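You operate a simulated robot arm through the tools that you are given. There is no shell and no other tool. Be economical: measure what you need, move in short steps, check, and stop when the job is done.

The job below is to be done with a simulated robot arm. You get a single attempt, and the scene is never put back.

Task
Take the green bar and leave it on the glass of the light box. Put one of the ink rollers from the top of the sleeve table on the brown card sheet on the top of the grey ink bench. Close the right cooler door. Open the left yellow door. Do these in any order.

The check looks at the end state, three seconds after you hand in, the way a careful person would. Anything else that was tipped, shoved, dropped, spilled or broken makes it a failure. Flat cloth is picked up by pressing the open fingertips on it (5 to 10 N) and closing them slowly along it; thin cloth reads only 2 to 8 mm in the jaws.

Robot
A 6-joint arm with a two-finger gripper on a trunk, on a base that drives. Base frame: it is fixed to the floor where the robot stands at the start and does not move with it; the origin is under the middle of the robot, x ahead of it, y to its left, z up. Lengths are in mm, angles in degrees, forces in N, time in s.
It reaches about 1298 mm from its shoulder. Its first joint turns from -149.0 to 149.0 degrees. Places, roughly: card sheet (22x12x3 cm) [-400, -1800, 800]; glass of the light box (30x22 cm) [2140, 1320, 900]; green bar (3x16x3 cm) [500, 200, 900]; ink roller [500, 1250, 1000]; left yellow door [600, -1300, 400]; right cooler door [3800, 2600, 400]. Payload 1.57 kg.
The tool frame sits at the grasp point between the pads (the TCP): z along the fingers, y along the line on which they close. The tips reach 21 mm beyond it. Largest opening 70 mm; the body of the gripper starts 50 mm behind the TCP.
Orientation is that of the tool frame in the base frame, as [roll, pitch, yaw] about the fixed x, y, z axes, in that order (R = Rz(yaw) Ry(pitch) Rx(roll)). With the fingers straight down and closing along the base's y, the tool's x points along the base's -x, its y along +y and its z along -z.

Tools
- The arm moves only by the tool jog_arm. Its argument "deltas" is a list of rows, each an object (a shift or turn left out is 0, a gripper value left out holds the last) with "dp": the shift along the tool's x, y, z in mm, a list of three; "rotation": the turn, a rotation vector about the tool's x, y, z in degrees, a list of three. In form: [{"dp": [x, y, z], "rotation": [wx, wy, wz]}, ...]. A call has 1 to 8 rows; each row shifts and turns the commanded pose from where the row before left it, along the tool's axes as they then stand. "fingers" is the opening, from 0 (shut) to 1 (fully open), set as the call begins (left out, the last holds). A row lasts 0.2 s, in which the tool goes at most 50 mm and 8.6 degrees; a call with a longer step from one row to the next is refused whole, and so is a gripper value outside its range. Where a pose cannot be reached the arm comes as near as it can. A force on the tool above 40 N (or 10 N above the force at the start of the call, whichever is more), or a blocked arm, ends the call early, and 0.2 s more pass. The fingers move at their own pace and stop on an object; they squeeze with about 20 N. The grip force told is the motor's: it shows also when the fingers shut on nothing. Time passes only in rows, and 0.2 s behind the last, so rows that do not move let the fingers close. It gives the time, the measured TCP pose, the force on the tool (base axes), the opening and the grip force at its end, in the units of the frame above (readings bear some noise), with the torque about the TCP (base axes, N m) and any sound that the robot's microphone picked up.
- Cameras (640 x 400 px; columns grow to the right, rows downward): "scene" is now at [28.2, 148.3, 1852.2]; the picture's right is [-0.10, -0.99, 0.00], its down [-0.81, 0.08, -0.58] and it looks along [0.58, -0.06, -0.81] (base axes); focal length 214 px, centre (320, 200). "wrist" rides on the gripper at [79, 4, -81] in the tool frame; the picture's right is [-0.05, 1.00, 0.00], its down [-0.67, -0.04, -0.74] and it looks along [-0.74, -0.04, 0.67] (tool axes); focal length 256 px, centre (320, 200). There is no depth. A picture from a camera that has moved, and an enlarged one, comes with that camera's place and axes in the base frame and with its lens.
- camera(camera): a new picture of that camera. It takes no simulated time.
- move_column(by): slides the trunk up (or, below 0, down) by that many mm; the arm and the scene camera ride with it, the base frame stays. It gives what a move gives, with no picture.
- drive_base(legs): drives the robot by 1 to 6 legs, each [ahead, turn to the left] in mm and degrees, along the robot's own axes; the way and the turn of a leg run together, so that a leg with both is an arc; at most 1500 mm and 180 degrees a leg. The arm and the cameras ride along, it lands a little off, and it stops where it bumps. It gives what a move gives.
- pan_tilt(pan, tilt): turns the head with the scene camera to pan (to the left, within 155 degrees either way) and tilt (down, from -29 to 69), counted from straight ahead of the robot. It gives what a move gives.
- enlarge(camera, box): a new picture of the part [left, top, right, bottom] of that camera's present view, enlarged. It takes no simulated time.
- job_done(): hands the job in; it is judged then, once.

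Go step by step. Nothing tells you exact positions but the pictures and the camera data: compare them with the known pose of the tool, close in by small moves and look again before you grip or let go. The budget is 165 turns and 108 pictures, counting those below and the enlarged ones. Unless the task says otherwise, let go and move clear before handing in, and close with one line.

The tools are called by a JSON object that holds its "name" and its "arguments". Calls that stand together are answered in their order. jog_arm: Moves the arm, as the interface text tells. Its arguments: {"type":"object","properties":{"deltas":{"type":"array","items":{"type":"object","properties":{"dp":{"type":"array","items":{"type":"number"}},"rotation":{"type":"array","items":{"type":"number"}}}}},"fingers":{"type":"number"}},"required":["deltas"]} The other tools are called the same way: move_column (by) slides the trunk up or down; drive_base (legs) drives the base; pan_tilt (pan, tilt) turns the head that bears the scene camera; camera (camera) takes a picture; enlarge (camera, box) takes an enlarged picture of a part of a camera's view; job_done () hands the job in.

At the start:

```text
clock: 0.0
eef_pos: [749.9, -101.6, 1198.4]
tcp_rot: [-180.0, 0.0, -179.3]
wrist_force: [0.2, 0.0, 0.3]
wrist_torque: [0.0, -0.02, 0.0]
grip_width: 70.1
grasp_force: 0.1
trunk travel left (down, up): [-879.0, 91.0]
robot x, y, heading: [2.2, -13.3, 0.1]
head pan, tilt: [-5.8, 54.5]
```

scene: 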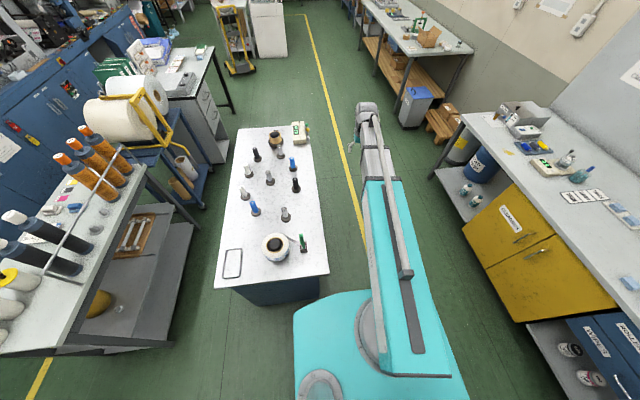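
wrist: 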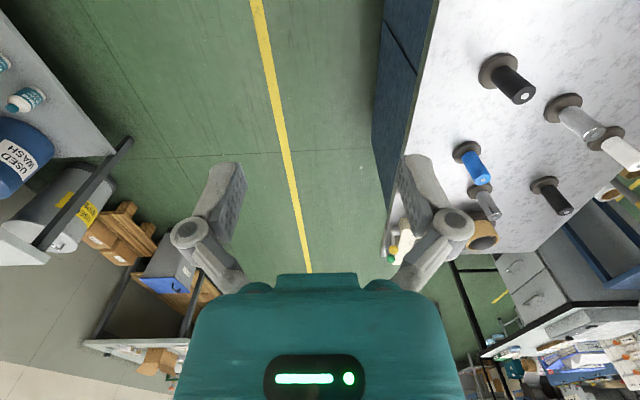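

I see a central table with pegs and a green item near its near edge. I'll enlarge to pick out the details.

{"name": "enlarge", "arguments": {"camera": "scene", "box": [210, 120, 340, 300]}}

{"name": "enlarge", "arguments": {"camera": "scene", "box": [430, 80, 640, 400]}}

{"name": "enlarge", "arguments": {"camera": "scene", "box": [0, 60, 220, 380]}}

```text
2.22 times, centred on (275, 210) of scene
camera zoom: at [28.2, 148.3, 1852.2], right [-0.1, -0.99, 0.0], down [-0.81, 0.08, -0.58], along [0.58, -0.06, -0.81], focal length 477 px, centre (420, 178)
```

zoom: 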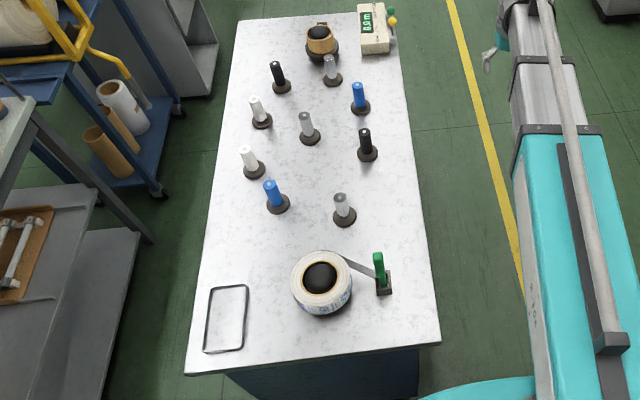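

```text
1.25 times, centred on (535, 240) of scene
camera zoom: at [28.2, 148.3, 1852.2], right [-0.1, -0.99, 0.0], down [-0.81, 0.08, -0.58], along [0.58, -0.06, -0.81], focal length 268 px, centre (51, 150)
```

zoom: 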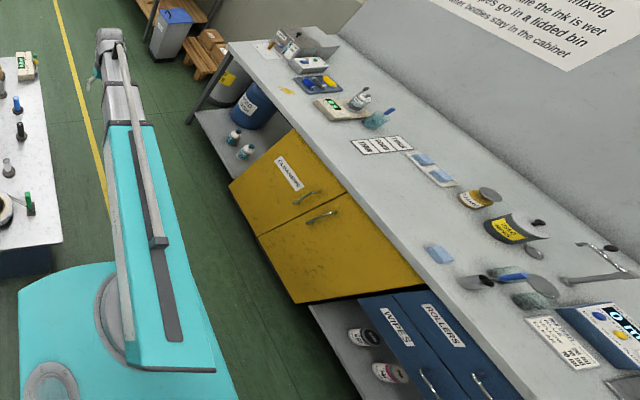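

```text
1.25 times, centred on (110, 220) of scene
camera zoom: at [28.2, 148.3, 1852.2], right [-0.1, -0.99, 0.0], down [-0.81, 0.08, -0.58], along [0.58, -0.06, -0.81], focal length 268 px, centre (582, 175)
```

zoom: 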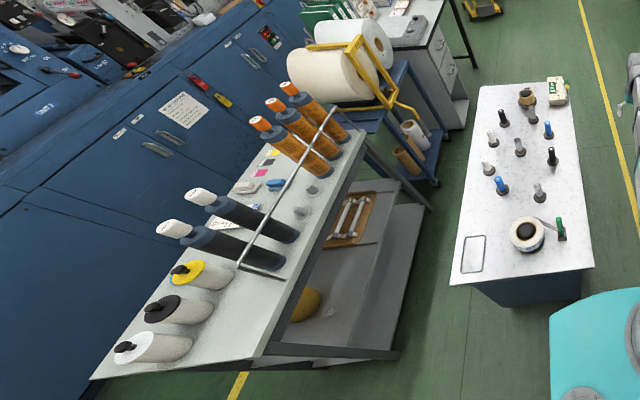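

{"name": "enlarge", "arguments": {"camera": "scene", "box": [256, 220, 320, 260]}}

{"name": "enlarge", "arguments": {"camera": "scene", "box": [0, 160, 160, 260]}}

{"name": "enlarge", "arguments": {"camera": "scene", "box": [0, 0, 320, 120]}}

```text
10.00 times, centred on (288, 240) of scene
camera zoom: at [28.2, 148.3, 1852.2], right [-0.1, -0.99, 0.0], down [-0.81, 0.08, -0.58], along [0.58, -0.06, -0.81], focal length 2145 px, centre (640, -200)
```

zoom: 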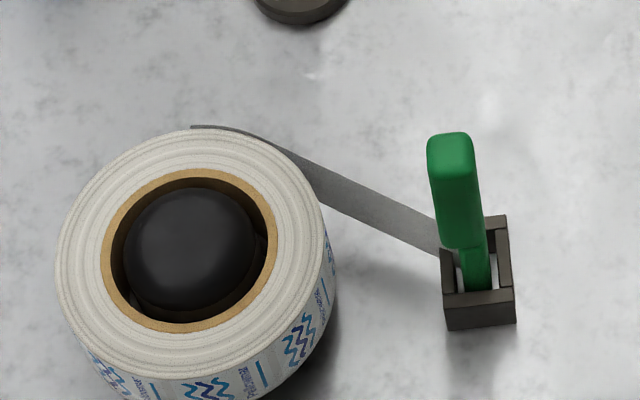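

```text
4.00 times, centred on (80, 210) of scene
camera zoom: at [28.2, 148.3, 1852.2], right [-0.1, -0.99, 0.0], down [-0.81, 0.08, -0.58], along [0.58, -0.06, -0.81], focal length 858 px, centre (1280, 160)
```

zoom: 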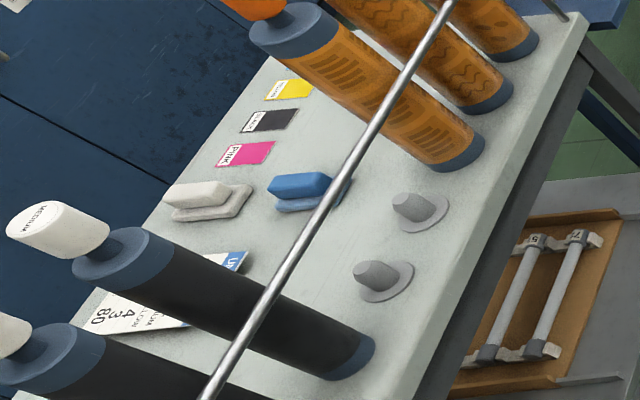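

```text
2.00 times, centred on (160, 60) of scene
camera zoom: at [28.2, 148.3, 1852.2], right [-0.1, -0.99, 0.0], down [-0.81, 0.08, -0.58], along [0.58, -0.06, -0.81], focal length 429 px, centre (640, 480)
```

zoom: 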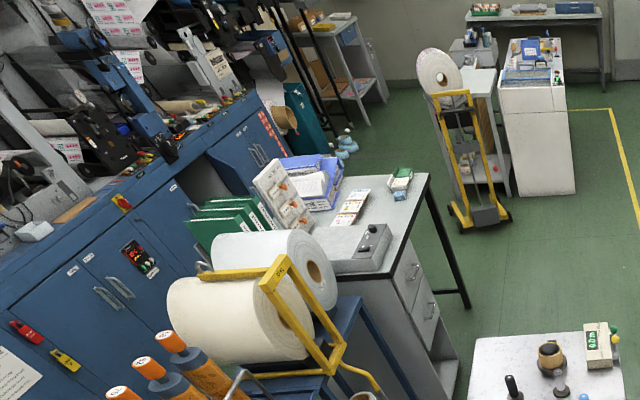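

The green bar stands upright in a small dark holder near (440, 185), with its top near z 1045. I'll bring the gripper above and in front of it at a safe height.

{"name": "jog_arm", "arguments": {"deltas": [{"dp": [30, 36, 0]}, {"dp": [30, 36, 0]}, {"dp": [30, 36, 0]}, {"dp": [30, 36, 0]}, {"dp": [30, 36, 0]}, {"dp": [30, 36, 0]}, {"dp": [30, 36, 0]}, {"dp": [30, 30, 0]}], "fingers": 1}}

{"name": "camera", "arguments": {"camera": "wrist"}}

{"name": "camera", "arguments": {"camera": "scene"}}

```text
clock: 1.8
eef_pos: [507.1, 178.8, 1197.2]
tcp_rot: [-179.9, 0.0, -179.3]
wrist_force: [0.3, 0.3, -0.7]
wrist_torque: [0.02, -0.03, 0.02]
grip_width: 69.9
grasp_force: 0.0
trunk travel left (down, up): [-879.0, 91.0]
robot x, y, heading: [2.3, -16.0, -0.0]
head pan, tilt: [-5.8, 54.5]
```

```text
99 pictures are left
camera wrist: at [427.0, 182.3, 1278.5], right [0.04, 1.0, 0.0], down [0.67, -0.03, 0.75], along [0.74, -0.03, -0.67], focal length 256 px, centre (320, 200)
```

wrist: 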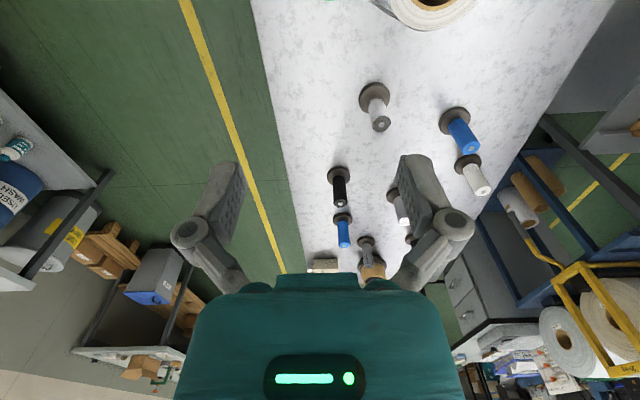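

```text
98 pictures are left
camera scene: at [27.4, 148.7, 1852.2], right [-0.1, -0.99, 0.0], down [-0.81, 0.08, -0.58], along [0.58, -0.06, -0.81], focal length 214 px, centre (320, 200)
```

scene: 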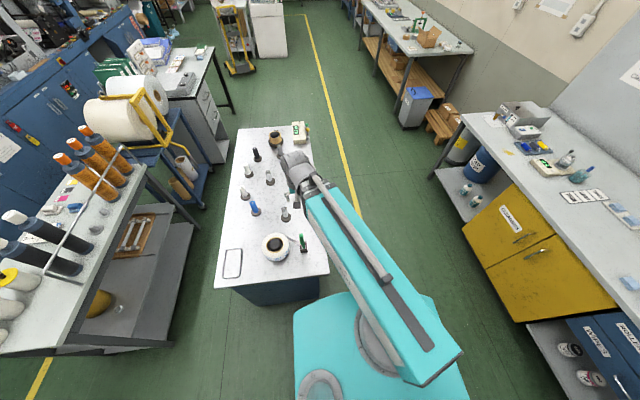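

{"name": "jog_arm", "arguments": {"deltas": [{"dp": [25, 3, -25]}, {"dp": [25, 2, -25]}, {"dp": [27, 0, -23]}]}}

{"name": "camera", "arguments": {"camera": "wrist"}}

```text
clock: 2.6
eef_pos: [484.5, 208.2, 1198.5]
tcp_rot: [-180.0, -0.2, -179.4]
wrist_force: [-0.2, -0.2, -0.3]
wrist_torque: [0.01, 0.03, 0.0]
grip_width: 70.3
grasp_force: 0.0
out of reach, approached as far as the arm can: row 1, 2, 3
trunk travel left (down, up): [-879.0, 91.0]
robot x, y, heading: [0.3, -12.6, -0.4]
head pan, tilt: [-5.8, 54.5]
```

```text
97 pictures are left
camera wrist: at [404.5, 212.1, 1278.5], right [0.04, 1.0, 0.0], down [0.67, -0.03, 0.74], along [0.74, -0.03, -0.67], focal length 256 px, centre (320, 200)
```

wrist: 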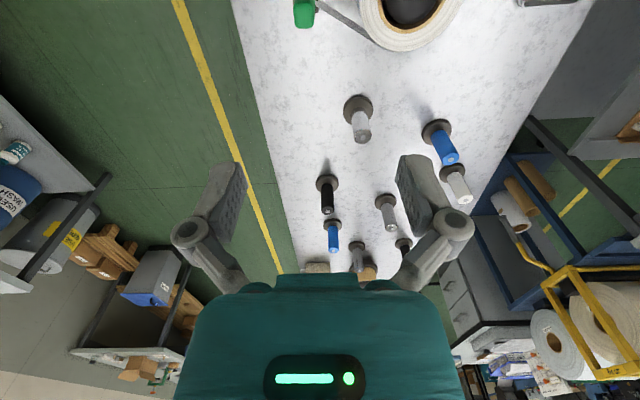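

Too close for the arm, so I'll back the base off 250 mm and look again.

{"name": "drive_base", "arguments": {"legs": [[-250, 0]]}}

{"name": "camera", "arguments": {"camera": "wrist"}}

```text
clock: 4.7
eef_pos: [237.5, 207.9, 1198.0]
tcp_rot: [-179.9, -0.1, -179.2]
wrist_force: [-1.0, 0.4, -0.2]
wrist_torque: [-0.03, 0.0, 0.01]
grip_width: 69.9
grasp_force: 0.0
trunk travel left (down, up): [-879.0, 91.0]
robot x, y, heading: [-250.0, -17.8, -0.2]
head pan, tilt: [-5.8, 54.5]
```

```text
96 pictures are left
camera wrist: at [157.7, 212.2, 1278.7], right [0.04, 1.0, 0.0], down [0.67, -0.03, 0.74], along [0.74, -0.03, -0.67], focal length 256 px, centre (320, 200)
```

wrist: 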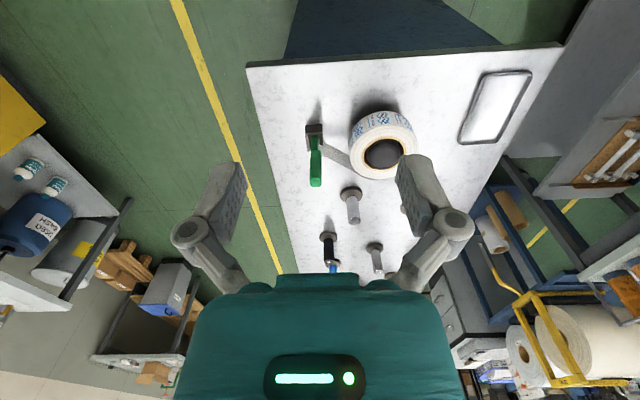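

Triangulating, the bar top is near (497, 189, 930). I'll move above it.

{"name": "jog_arm", "arguments": {"deltas": [{"dp": [-37, -2.7, 19]}, {"dp": [-37, -2.7, 19]}, {"dp": [-37, -2.7, 19]}, {"dp": [-37, -2.7, 19]}, {"dp": [-37, -2.7, 19]}, {"dp": [-37, -2.7, 19]}, {"dp": [-36, -2.7, 19]}]}}

{"name": "camera", "arguments": {"camera": "wrist"}}

{"name": "enlarge", "arguments": {"camera": "scene", "box": [230, 120, 390, 220]}}

```text
clock: 6.3
eef_pos: [498.4, 194.6, 1197.3]
tcp_rot: [-179.8, -0.2, -179.2]
wrist_force: [0.1, 0.1, 0.4]
wrist_torque: [0.01, -0.01, 0.02]
grip_width: 69.9
grasp_force: 0.2
out of reach, approached as far as the arm can: row 1, 2, 3, 4, 5, 6, 7
trunk travel left (down, up): [-879.0, 91.0]
robot x, y, heading: [-247.5, -13.6, -0.1]
head pan, tilt: [-5.8, 54.5]
```

```text
95 pictures are left
camera wrist: at [418.6, 197.3, 1278.1], right [0.04, 1.0, 0.0], down [0.67, -0.03, 0.74], along [0.74, -0.03, -0.67], focal length 256 px, centre (320, 200)
```

wrist: 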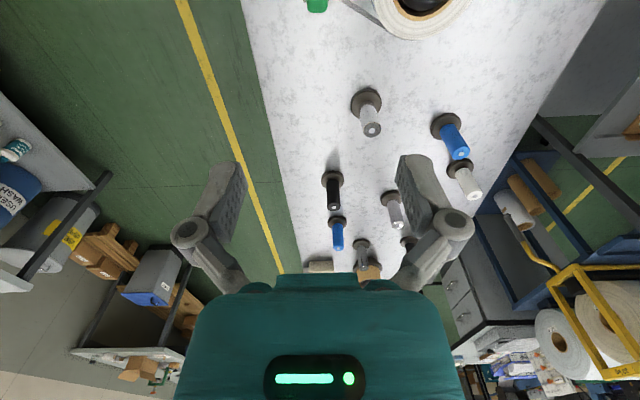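

```text
4.00 times, centred on (310, 170) of scene
camera zoom: at [-217.3, 148.7, 1852.2], right [-0.1, -0.99, 0.0], down [-0.81, 0.08, -0.58], along [0.58, -0.06, -0.81], focal length 858 px, centre (360, 320)
```

zoom: 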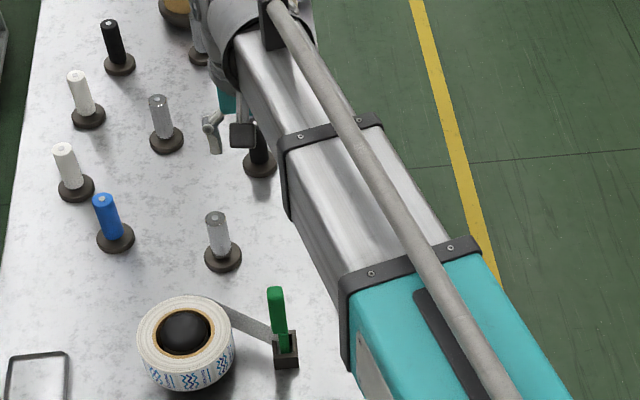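

The arm keeps its height; the column must handle z. I'll trim x/y and lower the column 170 mm, then look.

{"name": "move_column", "arguments": {"by": -170}}

{"name": "camera", "arguments": {"camera": "wrist"}}

{"name": "camera", "arguments": {"camera": "scene"}}

```text
clock: 8.2
eef_pos: [495.9, 194.1, 1027.5]
tcp_rot: [-180.0, -0.2, -179.1]
wrist_force: [0.5, 0.1, -0.5]
wrist_torque: [0.01, 0.03, 0.01]
grip_width: 70.1
grasp_force: 0.0
trunk travel left (down, up): [-709.0, 261.0]
robot x, y, heading: [-246.3, -15.1, 0.1]
head pan, tilt: [-5.8, 54.5]
```

```text
93 pictures are left
camera wrist: at [417.2, 197.1, 1108.6], right [0.04, 1.0, 0.0], down [0.67, -0.03, 0.74], along [0.74, -0.03, -0.67], focal length 256 px, centre (320, 200)
```

wrist: 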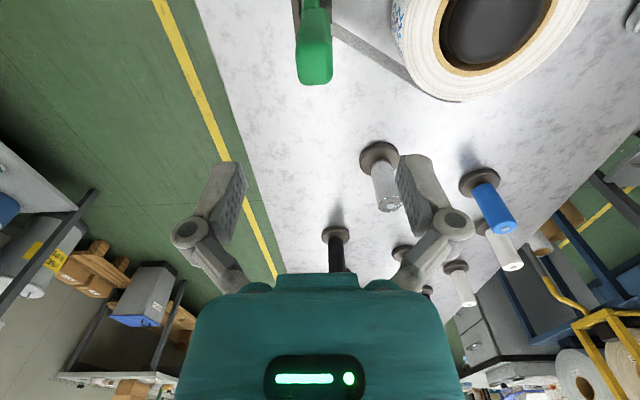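

```text
92 pictures are left
camera scene: at [-218.2, 148.6, 1682.2], right [-0.1, -0.99, 0.0], down [-0.81, 0.08, -0.58], along [0.58, -0.06, -0.81], focal length 214 px, centre (320, 200)
```

scene: 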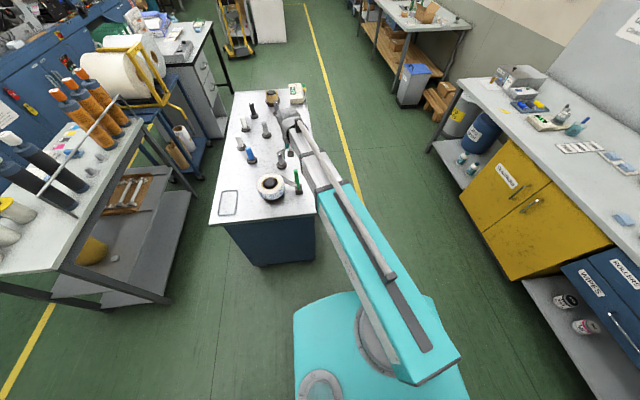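

Bar top is about (474, 191.5, 955), ~20 mm wide. I'll center, then lower.

{"name": "jog_arm", "arguments": {"deltas": [{"dp": [22, -2.5, 0]}, {}]}}

{"name": "move_column", "arguments": {"by": -60}}

{"name": "camera", "arguments": {"camera": "wrist"}}

{"name": "enlarge", "arguments": {"camera": "scene", "box": [240, 120, 340, 220]}}

```text
clock: 8.8
eef_pos: [476.5, 190.9, 1028.2]
tcp_rot: [-179.9, 0.0, -179.3]
wrist_force: [0.1, -0.2, -1.0]
wrist_torque: [0.02, -0.04, -0.04]
grip_width: 70.1
grasp_force: 0.1
trunk travel left (down, up): [-709.0, 261.0]
robot x, y, heading: [-247.2, -14.3, -0.0]
head pan, tilt: [-5.8, 54.5]
```

```text
clock: 9.8
eef_pos: [475.6, 190.7, 967.8]
tcp_rot: [-180.0, -0.2, -179.2]
wrist_force: [-0.6, -0.5, 0.5]
wrist_torque: [0.02, 0.0, 0.0]
grip_width: 69.9
grasp_force: 0.1
trunk travel left (down, up): [-649.0, 321.0]
robot x, y, heading: [-245.8, -11.4, -0.2]
head pan, tilt: [-5.8, 54.5]
```

```text
91 pictures are left
camera wrist: at [395.9, 194.4, 1048.5], right [0.04, 1.0, 0.0], down [0.67, -0.03, 0.74], along [0.74, -0.03, -0.67], focal length 256 px, centre (320, 200)
```

wrist: 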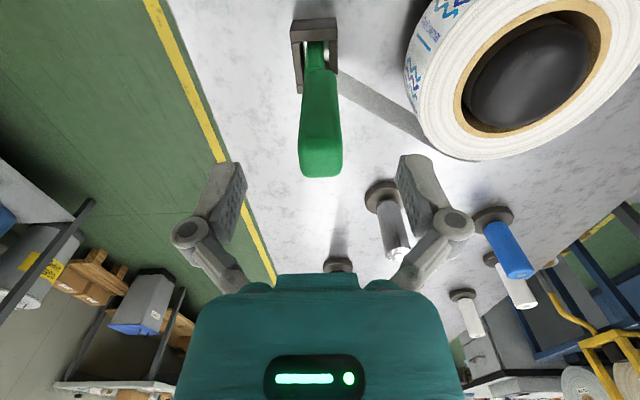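

```text
4.00 times, centred on (290, 170) of scene
camera zoom: at [-218.3, 148.6, 1622.2], right [-0.1, -0.99, 0.0], down [-0.81, 0.08, -0.58], along [0.58, -0.06, -0.81], focal length 858 px, centre (440, 320)
```

zoom: 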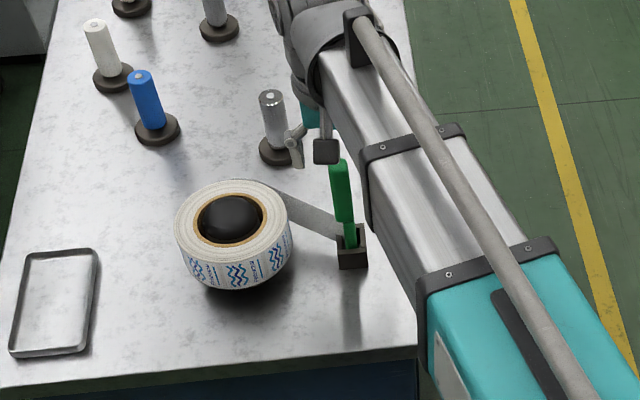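

Aligned. Lower another 48 mm and close the fingers.

{"name": "move_column", "arguments": {"by": -48}}

{"name": "camera", "arguments": {"camera": "wrist"}}

```text
clock: 10.7
eef_pos: [475.2, 192.1, 920.1]
tcp_rot: [-179.9, -0.2, -179.2]
wrist_force: [-0.3, -0.4, 0.8]
wrist_torque: [0.0, 0.01, -0.01]
grip_width: 70.0
grasp_force: 0.1
trunk travel left (down, up): [-601.0, 369.0]
robot x, y, heading: [-247.3, -15.6, -0.0]
head pan, tilt: [-5.8, 54.5]
```

```text
89 pictures are left
camera wrist: at [395.9, 194.4, 1000.5], right [0.04, 1.0, 0.0], down [0.67, -0.03, 0.74], along [0.74, -0.03, -0.67], focal length 256 px, centre (320, 200)
```

wrist: 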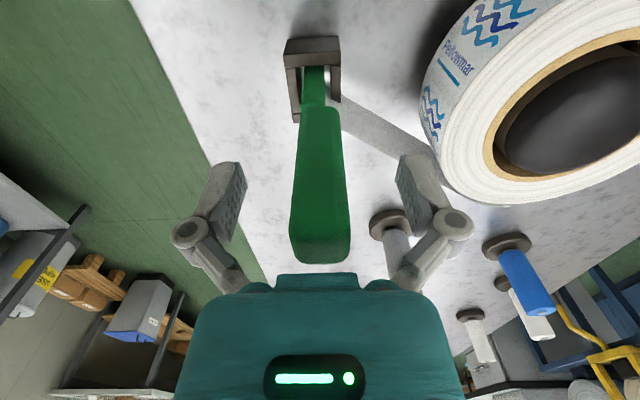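

{"name": "jog_arm", "arguments": {"deltas": [{}, {}, {}, {}, {}], "fingers": 0}}

{"name": "move_column", "arguments": {"by": 30}}

{"name": "camera", "arguments": {"camera": "wrist"}}

```text
clock: 11.9
eef_pos: [475.1, 190.2, 919.5]
tcp_rot: [-179.9, -0.2, -179.2]
wrist_force: [-0.3, 0.1, 3.7]
wrist_torque: [0.02, 0.03, 0.02]
grip_width: 21.2
grasp_force: 19.6
trunk travel left (down, up): [-601.0, 369.0]
robot x, y, heading: [-247.2, -11.0, -0.1]
head pan, tilt: [-5.8, 54.5]
```

```text
clock: 12.7
eef_pos: [476.7, 191.4, 948.3]
tcp_rot: [-179.9, -0.2, -179.2]
wrist_force: [0.4, -0.6, -0.3]
wrist_torque: [-0.02, 0.02, -0.03]
grip_width: 21.4
grasp_force: 19.8
trunk travel left (down, up): [-631.0, 339.0]
robot x, y, heading: [-247.2, -12.2, -0.1]
head pan, tilt: [-5.8, 54.5]
```

```text
88 pictures are left
camera wrist: at [396.1, 194.5, 1030.4], right [0.04, 1.0, 0.0], down [0.67, -0.03, 0.74], along [0.74, -0.03, -0.67], focal length 256 px, centre (320, 200)
```

wrist: 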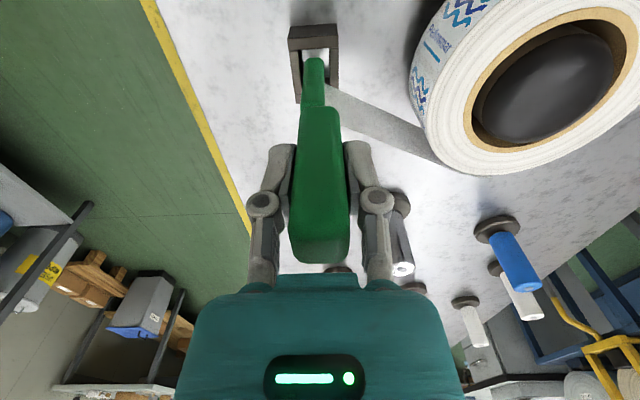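

The bar is free of its holder. I'll raise it to travelling height and look toward the light box and around.

{"name": "move_column", "arguments": {"by": 270}}

{"name": "pan_tilt", "arguments": {"pan": 20, "tilt": 25}}

{"name": "camera", "arguments": {"camera": "scene"}}

{"name": "enlarge", "arguments": {"camera": "scene", "box": [140, 80, 300, 240]}}

```text
clock: 15.4
eef_pos: [475.6, 189.7, 1219.7]
tcp_rot: [-179.9, -0.2, -179.2]
wrist_force: [-0.2, -0.4, -1.4]
wrist_torque: [0.02, -0.04, -0.01]
grip_width: 21.2
grasp_force: 19.8
trunk travel left (down, up): [-901.0, 69.0]
robot x, y, heading: [-248.7, -15.4, 0.1]
head pan, tilt: [-5.8, 54.5]
```

```text
clock: 16.3
eef_pos: [475.8, 190.9, 1219.2]
tcp_rot: [-179.8, -0.2, -179.3]
wrist_force: [0.7, -0.1, -0.1]
wrist_torque: [0.03, 0.01, -0.02]
grip_width: 21.5
grasp_force: 20.5
trunk travel left (down, up): [-901.0, 69.0]
robot x, y, heading: [-245.9, -14.9, 0.1]
head pan, tilt: [20.0, 25.0]
```

```text
87 pictures are left
camera scene: at [-203.6, 187.5, 1917.5], right [0.34, -0.94, 0.0], down [-0.4, -0.14, -0.91], along [0.85, 0.31, -0.42], focal length 214 px, centre (320, 200)
```

scene: 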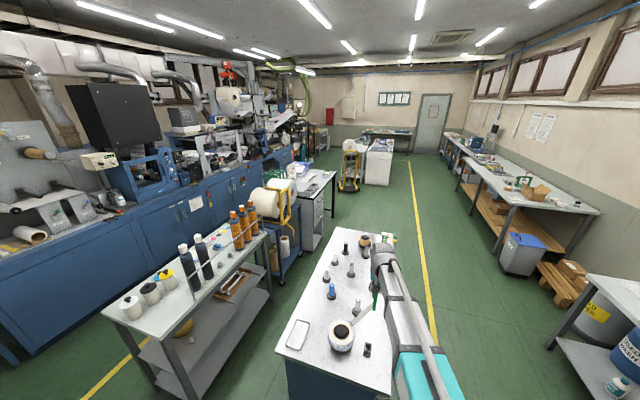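

```text
2.50 times, centred on (220, 160) of scene
camera zoom: at [-203.6, 187.5, 1917.5], right [0.34, -0.94, 0.0], down [-0.4, -0.14, -0.91], along [0.85, 0.31, -0.42], focal length 536 px, centre (570, 300)
```

zoom: 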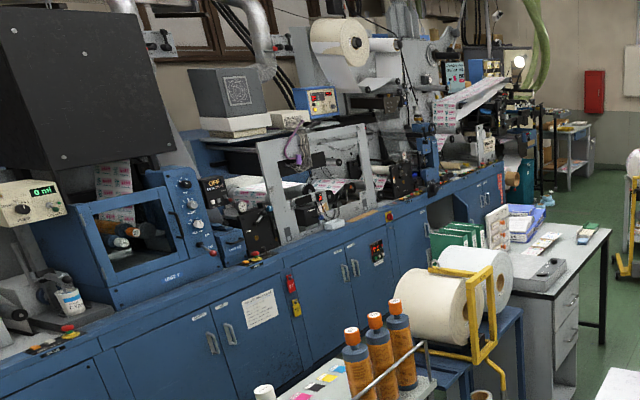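

Light box looks like the grey box on the far table. I'll drive round the sleeve-peg table via the aisle and turn left toward it.

{"name": "drive_base", "arguments": {"legs": [[0, -38.5], [700, 0], [0, 38.5], [1500, 0], [330, 0], [0, 90]]}}

{"name": "pan_tilt", "arguments": {"pan": 0, "tilt": 35}}

{"name": "camera", "arguments": {"camera": "scene"}}

```text
clock: 43.0
eef_pos: [1959.1, 197.0, 1218.0]
tcp_rot: [-179.9, -0.3, -90.3]
wrist_force: [-0.1, 1.3, -1.2]
wrist_torque: [-0.01, -0.01, -0.01]
grip_width: 21.0
grasp_force: 19.6
trunk travel left (down, up): [-901.0, 69.0]
robot x, y, heading: [2189.2, -524.6, 88.4]
head pan, tilt: [20.0, 25.0]
```

```text
clock: 43.8
eef_pos: [1960.0, 197.5, 1218.4]
tcp_rot: [-179.9, -0.1, -90.2]
wrist_force: [0.4, -0.3, -0.7]
wrist_torque: [-0.01, 0.01, 0.0]
grip_width: 21.3
grasp_force: 20.0
trunk travel left (down, up): [-901.0, 69.0]
robot x, y, heading: [2193.9, -528.8, 88.5]
head pan, tilt: [0.0, 35.0]
```

```text
85 pictures are left
camera scene: at [2018.8, -481.5, 1901.8], right [1.0, -0.02, 0.0], down [-0.01, -0.57, -0.82], along [0.02, 0.82, -0.57], focal length 214 px, centre (320, 200)
```

scene: 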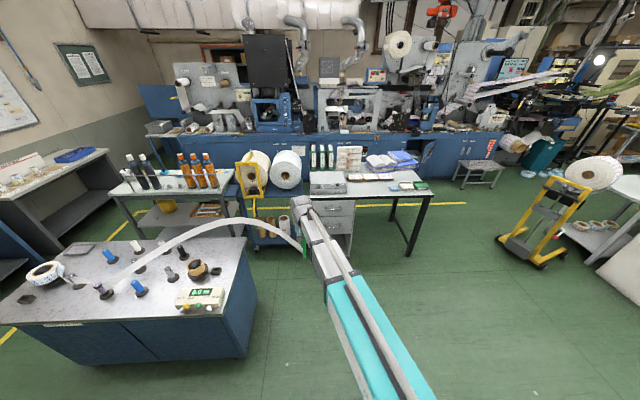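

Something white trails from the peg table to the gripper. I'll look closely before moving on.

{"name": "enlarge", "arguments": {"camera": "scene", "box": [0, 180, 340, 390]}}

{"name": "enlarge", "arguments": {"camera": "scene", "box": [260, 190, 340, 270]}}

{"name": "camera", "arguments": {"camera": "wrist"}}

```text
1.88 times, centred on (170, 285) of scene
camera zoom: at [2018.8, -481.5, 1901.8], right [1.0, -0.02, 0.0], down [-0.01, -0.57, -0.82], along [0.02, 0.82, -0.57], focal length 404 px, centre (602, 40)
```

zoom: 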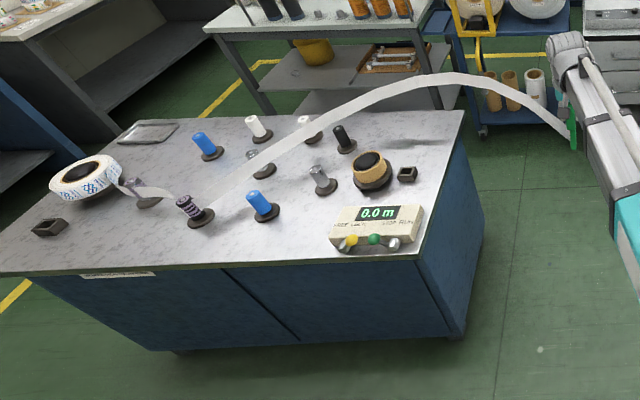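

```text
5.00 times, centred on (300, 230) of scene
camera zoom: at [2018.8, -481.5, 1901.8], right [1.0, -0.02, 0.0], down [-0.01, -0.57, -0.82], along [0.02, 0.82, -0.57], focal length 1072 px, centre (420, 50)
```

zoom: 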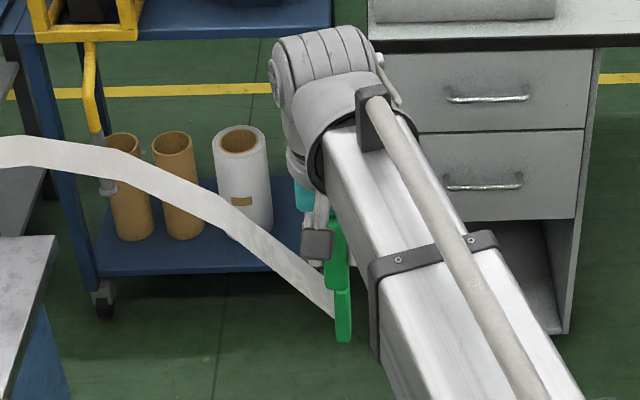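

```text
82 pictures are left
camera wrist: at [1954.5, 118.7, 1300.5], right [-1.0, 0.06, 0.0], down [0.04, 0.67, 0.74], along [0.04, 0.74, -0.67], focal length 256 px, centre (320, 200)
```

wrist: 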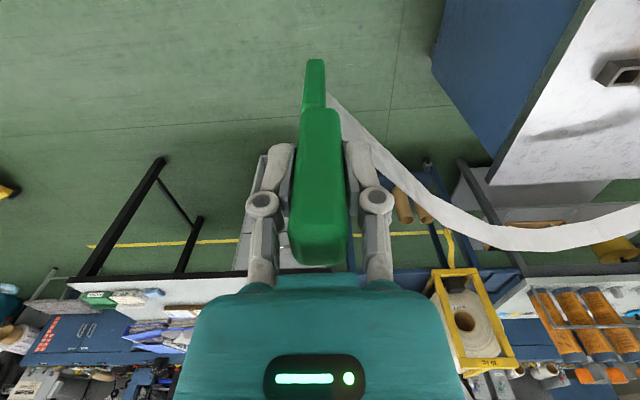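

The bar is the lead end of the web on the roll; the web pays out freely and pegs stay put, with no force on the wrist. I'll go on in steps, watching the web.

{"name": "drive_base", "arguments": {"legs": [[450, 0]]}}

{"name": "camera", "arguments": {"camera": "scene"}}

```text
clock: 47.1
eef_pos: [1968.4, 654.7, 1218.1]
tcp_rot: [-179.8, -0.2, -90.2]
wrist_force: [0.1, 0.2, -2.0]
wrist_torque: [0.0, 0.01, 0.02]
grip_width: 21.3
grasp_force: 19.8
trunk travel left (down, up): [-901.0, 69.0]
robot x, y, heading: [2198.8, -69.8, 89.0]
head pan, tilt: [0.0, 35.0]
```

```text
81 pictures are left
camera scene: at [2030.3, -24.3, 1901.8], right [1.0, -0.02, 0.0], down [-0.01, -0.57, -0.82], along [0.02, 0.82, -0.57], focal length 214 px, centre (320, 200)
```

scene: 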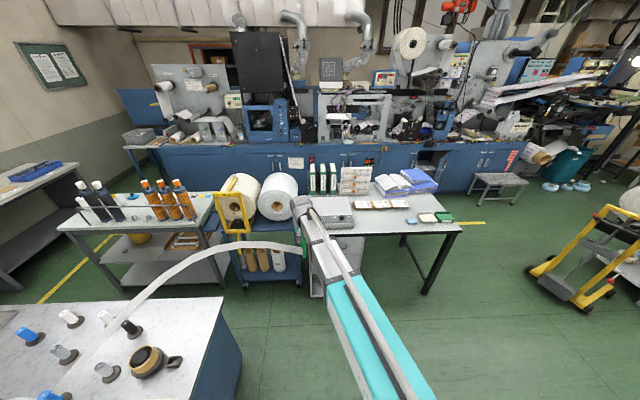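

{"name": "drive_base", "arguments": {"legs": [[230, 0]]}}

{"name": "jog_arm", "arguments": {"deltas": [{"dp": [0, -43, 0]}, {"dp": [0, -43, 0]}, {"dp": [0, -43, 0]}, {"dp": [0, -43, 0]}]}}

{"name": "camera", "arguments": {"camera": "scene"}}

{"name": "camera", "arguments": {"camera": "wrist"}}

```text
clock: 49.1
eef_pos: [1976.6, 887.3, 1220.1]
tcp_rot: [-179.8, -0.2, -90.3]
wrist_force: [0.3, 0.4, -0.7]
wrist_torque: [-0.01, 0.0, 0.0]
grip_width: 21.5
grasp_force: 20.2
trunk travel left (down, up): [-901.0, 69.0]
robot x, y, heading: [2202.9, 160.7, 88.6]
head pan, tilt: [0.0, 35.0]
```

```text
clock: 50.1
eef_pos: [2151.7, 884.7, 1220.2]
tcp_rot: [-179.8, -0.2, -90.2]
wrist_force: [0.5, -0.3, -1.1]
wrist_torque: [0.0, 0.03, 0.01]
grip_width: 21.6
grasp_force: 19.9
trunk travel left (down, up): [-901.0, 69.0]
robot x, y, heading: [2201.8, 159.1, 88.6]
head pan, tilt: [0.0, 35.0]
```

```text
80 pictures are left
camera scene: at [2036.6, 208.1, 1901.9], right [1.0, -0.02, 0.0], down [-0.01, -0.57, -0.82], along [0.02, 0.82, -0.57], focal length 214 px, centre (320, 200)
```

scene: 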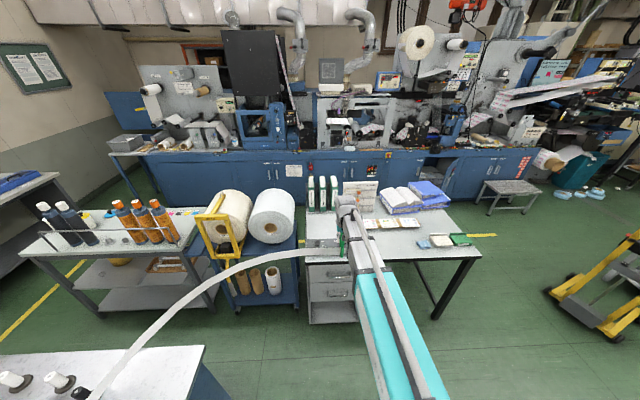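

```text
79 pictures are left
camera wrist: at [2146.3, 806.5, 1300.5], right [-1.0, 0.06, 0.0], down [0.04, 0.67, 0.74], along [0.04, 0.74, -0.67], focal length 256 px, centre (320, 200)
```

wrist: 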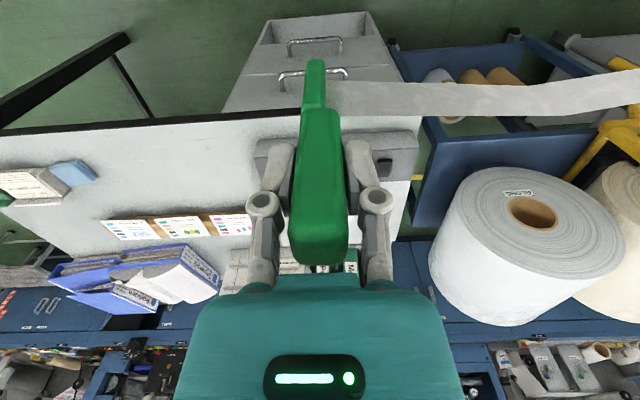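

{"name": "enlarge", "arguments": {"camera": "scene", "box": [270, 190, 390, 270]}}

{"name": "enlarge", "arguments": {"camera": "wrist", "box": [220, 100, 440, 200]}}

```text
5.00 times, centred on (330, 230) of scene
camera zoom: at [2036.6, 208.1, 1901.9], right [1.0, -0.02, 0.0], down [-0.01, -0.57, -0.82], along [0.02, 0.82, -0.57], focal length 1072 px, centre (270, 50)
```

zoom: 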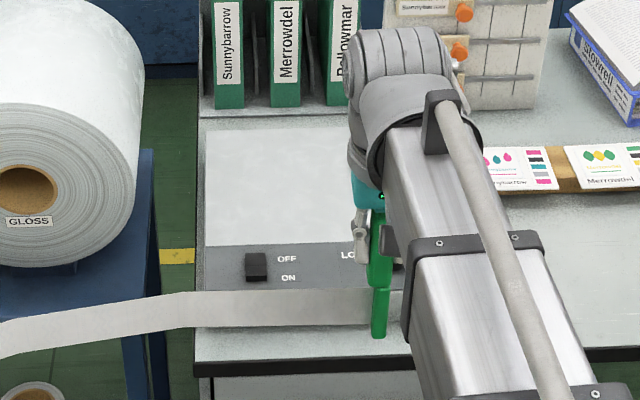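

```text
2.91 times, centred on (330, 150) of wrist
camera zoom: at [2146.3, 806.5, 1300.5], right [-1.0, 0.06, 0.0], down [0.04, 0.67, 0.74], along [0.04, 0.74, -0.67], focal length 745 px, centre (291, 346)
```

zoom: 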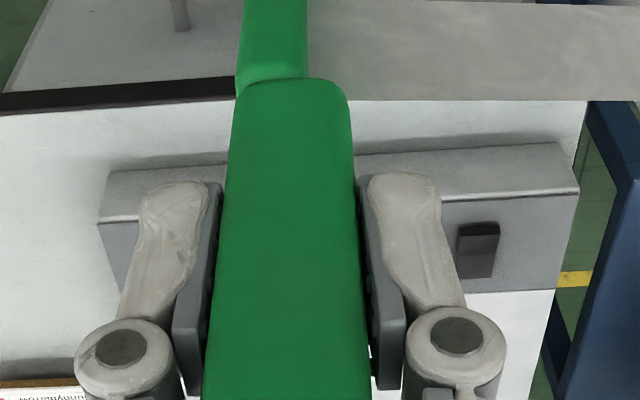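

Glass spans about x 1978–2290, y 1205–1445, z≈900. I'll tilt the gripper forward so the bar can be laid flat, testing here in free space.

{"name": "jog_arm", "arguments": {"deltas": [{"rotation": [0, -8, 0]}, {"rotation": [0, -8, 0]}, {"rotation": [0, -8, 0]}, {"rotation": [0, -8, 0]}, {"rotation": [0, -8, 0]}, {"rotation": [0, -8, 0]}, {"rotation": [0, -8, 0]}, {"rotation": [0, -8, 0]}]}}

{"name": "camera", "arguments": {"camera": "scene"}}

```text
clock: 51.9
eef_pos: [2148.3, 886.6, 1323.5]
tcp_rot: [-179.9, 63.8, -90.2]
wrist_force: [0.7, -0.3, -0.7]
wrist_torque: [-0.04, -0.01, -0.01]
grip_width: 21.4
grasp_force: 20.2
out of reach, approached as far as the arm can: row 2, 3, 4, 5, 6, 7, 8
trunk travel left (down, up): [-901.0, 69.0]
robot x, y, heading: [2204.0, 161.9, 88.4]
head pan, tilt: [0.0, 35.0]
```

```text
76 pictures are left
camera scene: at [2035.7, 207.7, 1901.8], right [1.0, -0.02, 0.0], down [-0.01, -0.57, -0.82], along [0.02, 0.82, -0.57], focal length 214 px, centre (320, 200)
```

scene: 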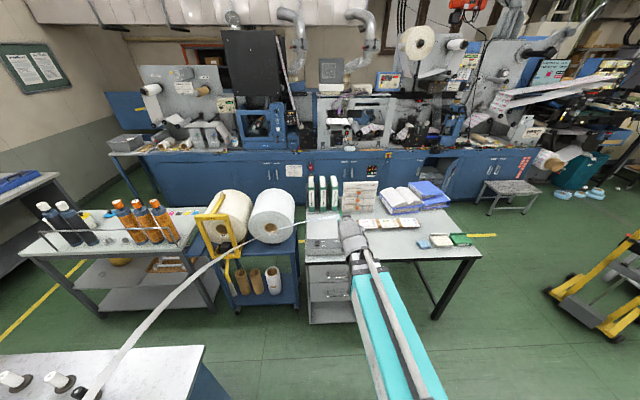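

{"name": "jog_arm", "arguments": {"deltas": [{"rotation": [0, -7, 0]}, {"rotation": [0, -7, 0]}, {"dp": [-9.9, 3, 46.5]}, {"dp": [-9.9, 3, 46.5]}, {"dp": [-9.9, 2, 46.5]}]}}

{"name": "drive_base", "arguments": {"legs": [[200, 0]]}}

{"name": "camera", "arguments": {"camera": "scene"}}

{"name": "camera", "arguments": {"camera": "wrist"}}

```text
clock: 53.1
eef_pos: [2139.9, 1032.2, 1365.6]
tcp_rot: [-179.7, 77.7, -89.9]
wrist_force: [-0.4, -0.7, -1.4]
wrist_torque: [-0.05, 0.03, 0.01]
grip_width: 21.5
grasp_force: 19.7
out of reach, approached as far as the arm can: row 1, 2
trunk travel left (down, up): [-901.0, 69.0]
robot x, y, heading: [2207.9, 162.9, 88.5]
head pan, tilt: [0.0, 35.0]
```

```text
clock: 54.9
eef_pos: [2146.1, 1229.8, 1364.9]
tcp_rot: [-179.6, 77.6, -90.0]
wrist_force: [0.4, 0.1, -0.9]
wrist_torque: [-0.06, -0.01, -0.02]
grip_width: 21.1
grasp_force: 20.0
trunk travel left (down, up): [-901.0, 69.0]
robot x, y, heading: [2210.8, 361.4, 88.6]
head pan, tilt: [0.0, 35.0]
```

```text
75 pictures are left
camera scene: at [2040.5, 407.4, 1901.7], right [1.0, -0.03, 0.0], down [-0.01, -0.57, -0.82], along [0.02, 0.82, -0.57], focal length 214 px, centre (320, 200)
```

scene: 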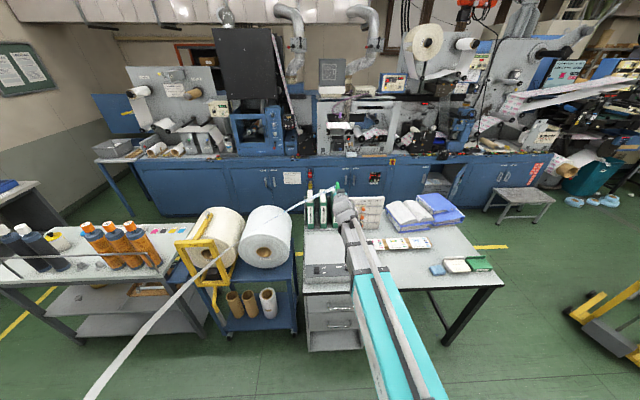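

```text
74 pictures are left
camera wrist: at [2140.7, 1133.6, 1304.8], right [-1.0, 0.02, 0.05], down [0.03, -0.59, 0.81], along [0.04, 0.81, 0.58], focal length 256 px, centre (320, 200)
```

wrist: 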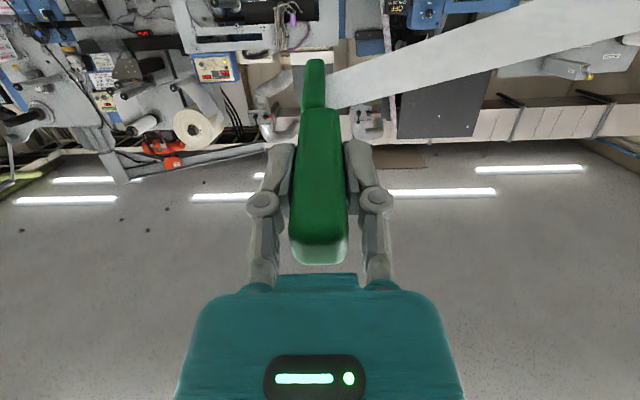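

The wrist camera would hang low if the gripper went fully flat. Instead I'll hold the bar at 45°, touch its tip on the glass, then lower along an arc so it pivots flat in the pads.

{"name": "jog_arm", "arguments": {"deltas": [{"rotation": [0, 8.2, 0]}, {"rotation": [0, 8.2, 0]}, {"rotation": [0, 8.2, 0]}, {"rotation": [0, 8.1, 0]}, {"dp": [-29, 6, 29]}, {"dp": [-29, 6, 29]}]}}

{"name": "move_column", "arguments": {"by": -200}}

{"name": "camera", "arguments": {"camera": "wrist"}}

{"name": "camera", "arguments": {"camera": "scene"}}

```text
clock: 56.3
eef_pos: [2134.2, 1312.1, 1273.6]
tcp_rot: [-179.9, 44.9, -90.1]
wrist_force: [0.1, 1.0, -0.8]
wrist_torque: [-0.06, -0.02, -0.01]
grip_width: 21.6
grasp_force: 20.1
out of reach, approached as far as the arm can: row 1, 2, 3, 4
trunk travel left (down, up): [-901.0, 69.0]
robot x, y, heading: [2212.0, 359.4, 88.6]
head pan, tilt: [0.0, 35.0]
```

```text
clock: 58.4
eef_pos: [2135.4, 1312.5, 1073.7]
tcp_rot: [-180.0, 45.2, -90.3]
wrist_force: [1.1, 0.7, -0.8]
wrist_torque: [-0.02, -0.04, -0.02]
grip_width: 21.2
grasp_force: 19.5
trunk travel left (down, up): [-701.0, 269.0]
robot x, y, heading: [2209.7, 357.4, 88.5]
head pan, tilt: [0.0, 35.0]
```

```text
73 pictures are left
camera wrist: at [2129.3, 1198.7, 1074.9], right [-1.0, 0.04, 0.04], down [0.03, -0.06, 1.0], along [0.05, 1.0, 0.06], focal length 256 px, centre (320, 200)
```

wrist: 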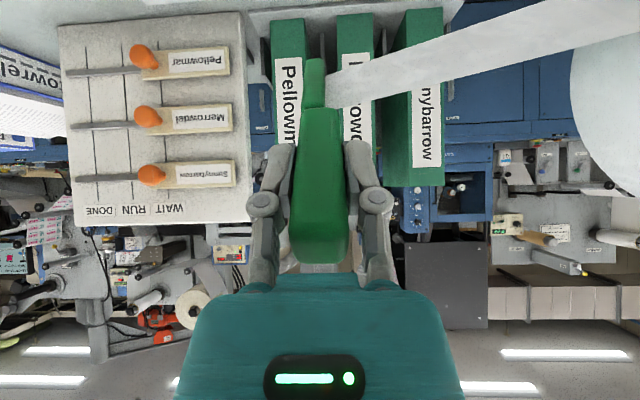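

```text
72 pictures are left
camera scene: at [2040.6, 406.2, 1701.8], right [1.0, -0.03, 0.0], down [-0.01, -0.57, -0.82], along [0.02, 0.82, -0.57], focal length 214 px, centre (320, 200)
```

scene: 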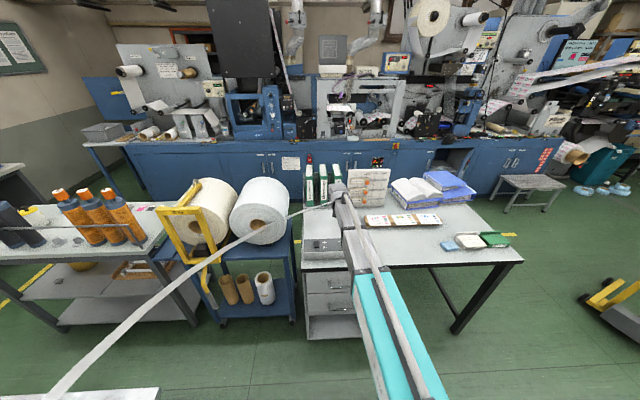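

{"name": "enlarge", "arguments": {"camera": "scene", "box": [280, 170, 400, 260]}}

{"name": "move_column", "arguments": {"by": -50}}

{"name": "enlarge", "arguments": {"camera": "scene", "box": [280, 170, 400, 250]}}

```text
4.44 times, centred on (340, 215) of scene
camera zoom: at [2040.6, 406.2, 1701.8], right [1.0, -0.03, 0.0], down [-0.01, -0.57, -0.82], along [0.02, 0.82, -0.57], focal length 953 px, centre (231, 133)
```

zoom: 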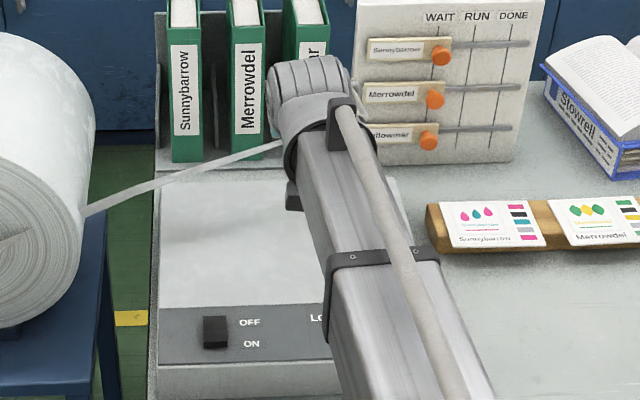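

```text
clock: 59.4
eef_pos: [2135.2, 1311.5, 1023.1]
tcp_rot: [-179.8, 45.2, -90.3]
wrist_force: [0.6, 0.8, -1.4]
wrist_torque: [-0.05, -0.02, 0.03]
grip_width: 21.4
grasp_force: 20.2
trunk travel left (down, up): [-651.0, 319.0]
robot x, y, heading: [2209.4, 358.5, 88.8]
head pan, tilt: [0.0, 35.0]
```

```text
5.00 times, centred on (340, 210) of scene
camera zoom: at [2040.6, 406.2, 1651.8], right [1.0, -0.03, 0.0], down [-0.01, -0.57, -0.82], along [0.02, 0.82, -0.57], focal length 1072 px, centre (220, 150)
```

zoom: 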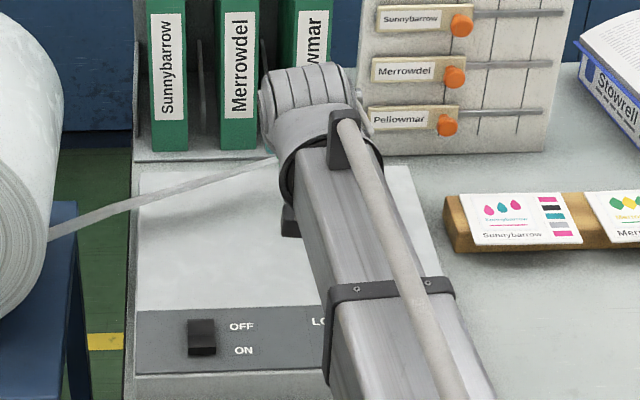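

{"name": "move_column", "arguments": {"by": -18}}

{"name": "move_column", "arguments": {"by": -8}}

{"name": "move_column", "arguments": {"by": -6}}

```text
clock: 60.0
eef_pos: [2134.3, 1313.1, 1006.3]
tcp_rot: [-179.9, 45.1, -90.2]
wrist_force: [0.9, -0.1, -1.1]
wrist_torque: [-0.05, -0.01, 0.01]
grip_width: 21.5
grasp_force: 19.4
trunk travel left (down, up): [-633.0, 337.0]
robot x, y, heading: [2209.4, 358.2, 88.9]
head pan, tilt: [0.0, 35.0]
```

```text
clock: 60.6
eef_pos: [2135.6, 1309.0, 999.2]
tcp_rot: [-179.8, 45.1, -90.2]
wrist_force: [-0.4, -4.8, 12.2]
wrist_torque: [0.56, -0.01, 0.02]
grip_width: 21.8
grasp_force: 20.2
trunk travel left (down, up): [-625.0, 345.0]
robot x, y, heading: [2210.9, 360.9, 88.6]
head pan, tilt: [0.0, 35.0]
```

```text
clock: 61.1
eef_pos: [2134.7, 1310.7, 992.1]
tcp_rot: [-179.9, 45.1, -90.2]
wrist_force: [-0.8, -2.5, 5.9]
wrist_torque: [0.46, 0.02, 0.01]
grip_width: 21.3
grasp_force: 20.4
trunk travel left (down, up): [-619.0, 351.0]
robot x, y, heading: [2208.1, 359.2, 88.6]
head pan, tilt: [0.0, 35.0]
```

Contact, and the bar is pivoting in the pads. Continue down with slight backward moves.

{"name": "jog_arm", "arguments": {"deltas": [{"dp": [4, 0, -4]}]}}

{"name": "move_column", "arguments": {"by": -12}}

{"name": "jog_arm", "arguments": {"deltas": [{"dp": [5, 0, -5]}]}}

{"name": "move_column", "arguments": {"by": -12}}

{"name": "camera", "arguments": {"camera": "wrist"}}

```text
clock: 61.5
eef_pos: [2134.4, 1306.7, 993.2]
tcp_rot: [-180.0, 44.9, -90.3]
wrist_force: [0.4, -0.8, 3.9]
wrist_torque: [0.37, 0.01, -0.01]
grip_width: 21.3
grasp_force: 20.0
trunk travel left (down, up): [-619.0, 351.0]
robot x, y, heading: [2209.6, 363.6, 88.5]
head pan, tilt: [0.0, 35.0]
```

```text
clock: 62.1
eef_pos: [2133.6, 1306.2, 979.7]
tcp_rot: [180.0, 44.9, -90.3]
wrist_force: [0.2, -1.1, 3.4]
wrist_torque: [0.26, -0.01, -0.02]
grip_width: 21.6
grasp_force: 19.7
trunk travel left (down, up): [-607.0, 363.0]
robot x, y, heading: [2211.0, 363.7, 88.4]
head pan, tilt: [0.0, 35.0]
```

```text
clock: 62.5
eef_pos: [2134.1, 1299.1, 979.5]
tcp_rot: [-180.0, 45.0, -90.3]
wrist_force: [0.2, -0.6, 1.7]
wrist_torque: [0.15, 0.0, 0.01]
grip_width: 21.4
grasp_force: 20.1
trunk travel left (down, up): [-607.0, 363.0]
robot x, y, heading: [2211.3, 361.2, 88.5]
head pan, tilt: [0.0, 35.0]
```

```text
clock: 63.1
eef_pos: [2133.5, 1299.3, 967.5]
tcp_rot: [-179.9, 45.0, -90.2]
wrist_force: [-0.5, -0.8, 1.5]
wrist_torque: [0.22, 0.05, 0.01]
grip_width: 21.5
grasp_force: 19.8
trunk travel left (down, up): [-595.0, 375.0]
robot x, y, heading: [2210.3, 361.2, 88.9]
head pan, tilt: [0.0, 35.0]
```

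```text
69 pictures are left
camera wrist: at [2128.2, 1186.1, 969.0], right [-1.0, 0.04, 0.04], down [0.03, -0.06, 1.0], along [0.05, 1.0, 0.05], focal length 256 px, centre (320, 200)
```

wrist: 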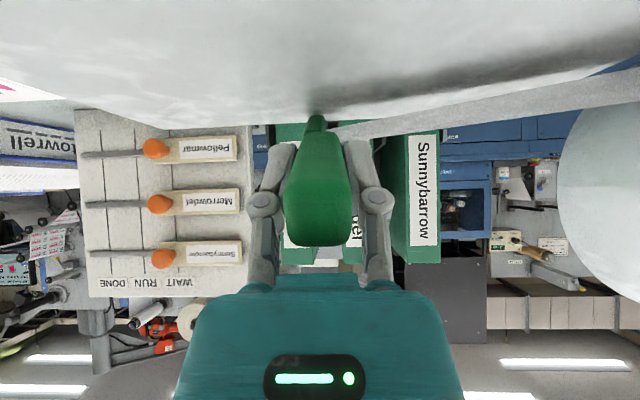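

Works well: the bar is flattening. Three more small steps.

{"name": "jog_arm", "arguments": {"deltas": [{"dp": [3, 0, -3]}]}}

{"name": "move_column", "arguments": {"by": -12}}

{"name": "jog_arm", "arguments": {"deltas": [{"dp": [3, 0, -3]}]}}

{"name": "move_column", "arguments": {"by": -12}}

{"name": "move_column", "arguments": {"by": -7}}

{"name": "camera", "arguments": {"camera": "wrist"}}

```text
clock: 63.5
eef_pos: [2133.4, 1294.9, 968.7]
tcp_rot: [-179.9, 45.0, -90.3]
wrist_force: [0.5, -0.3, 1.5]
wrist_torque: [0.15, -0.01, -0.05]
grip_width: 21.4
grasp_force: 20.2
trunk travel left (down, up): [-595.0, 375.0]
robot x, y, heading: [2208.8, 357.5, 88.6]
head pan, tilt: [0.0, 35.0]
```

```text
clock: 64.1
eef_pos: [2133.5, 1294.8, 955.8]
tcp_rot: [-179.9, 45.1, -90.3]
wrist_force: [0.9, -0.4, 1.8]
wrist_torque: [0.24, 0.0, -0.03]
grip_width: 21.4
grasp_force: 19.7
trunk travel left (down, up): [-583.0, 387.0]
robot x, y, heading: [2210.2, 359.9, 88.6]
head pan, tilt: [0.0, 35.0]
```

```text
clock: 64.5
eef_pos: [2134.5, 1290.1, 956.5]
tcp_rot: [-179.8, 45.0, -90.3]
wrist_force: [0.2, -1.1, 1.1]
wrist_torque: [0.17, 0.04, 0.03]
grip_width: 21.5
grasp_force: 19.5
trunk travel left (down, up): [-583.0, 387.0]
robot x, y, heading: [2206.7, 360.8, 88.3]
head pan, tilt: [0.0, 35.0]
```

```text
clock: 65.1
eef_pos: [2134.1, 1290.8, 943.3]
tcp_rot: [-179.8, 44.9, -90.3]
wrist_force: [0.2, -0.5, 2.0]
wrist_torque: [0.21, 0.0, -0.02]
grip_width: 21.5
grasp_force: 19.7
trunk travel left (down, up): [-571.0, 399.0]
robot x, y, heading: [2209.6, 357.7, 88.6]
head pan, tilt: [0.0, 35.0]
```

```text
clock: 65.7
eef_pos: [2133.7, 1290.4, 937.3]
tcp_rot: [-180.0, 45.0, -90.3]
wrist_force: [0.0, -1.2, 2.8]
wrist_torque: [0.35, -0.01, -0.01]
grip_width: 21.6
grasp_force: 19.8
trunk travel left (down, up): [-564.0, 406.0]
robot x, y, heading: [2209.7, 359.4, 88.9]
head pan, tilt: [0.0, 35.0]
```

```text
68 pictures are left
camera wrist: at [2128.8, 1178.0, 938.1], right [-1.0, 0.04, 0.04], down [0.03, -0.06, 1.0], along [0.05, 1.0, 0.05], focal length 256 px, centre (320, 200)
```

wrist: 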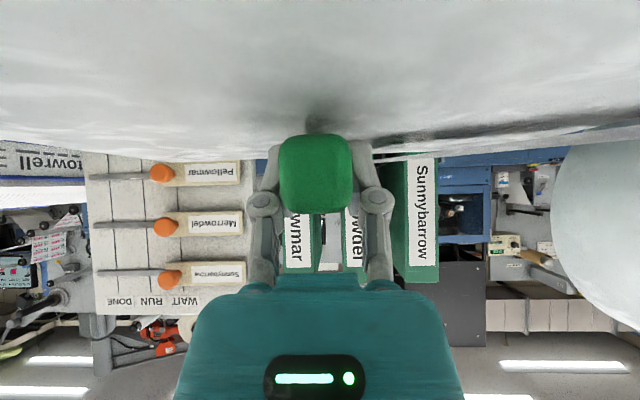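

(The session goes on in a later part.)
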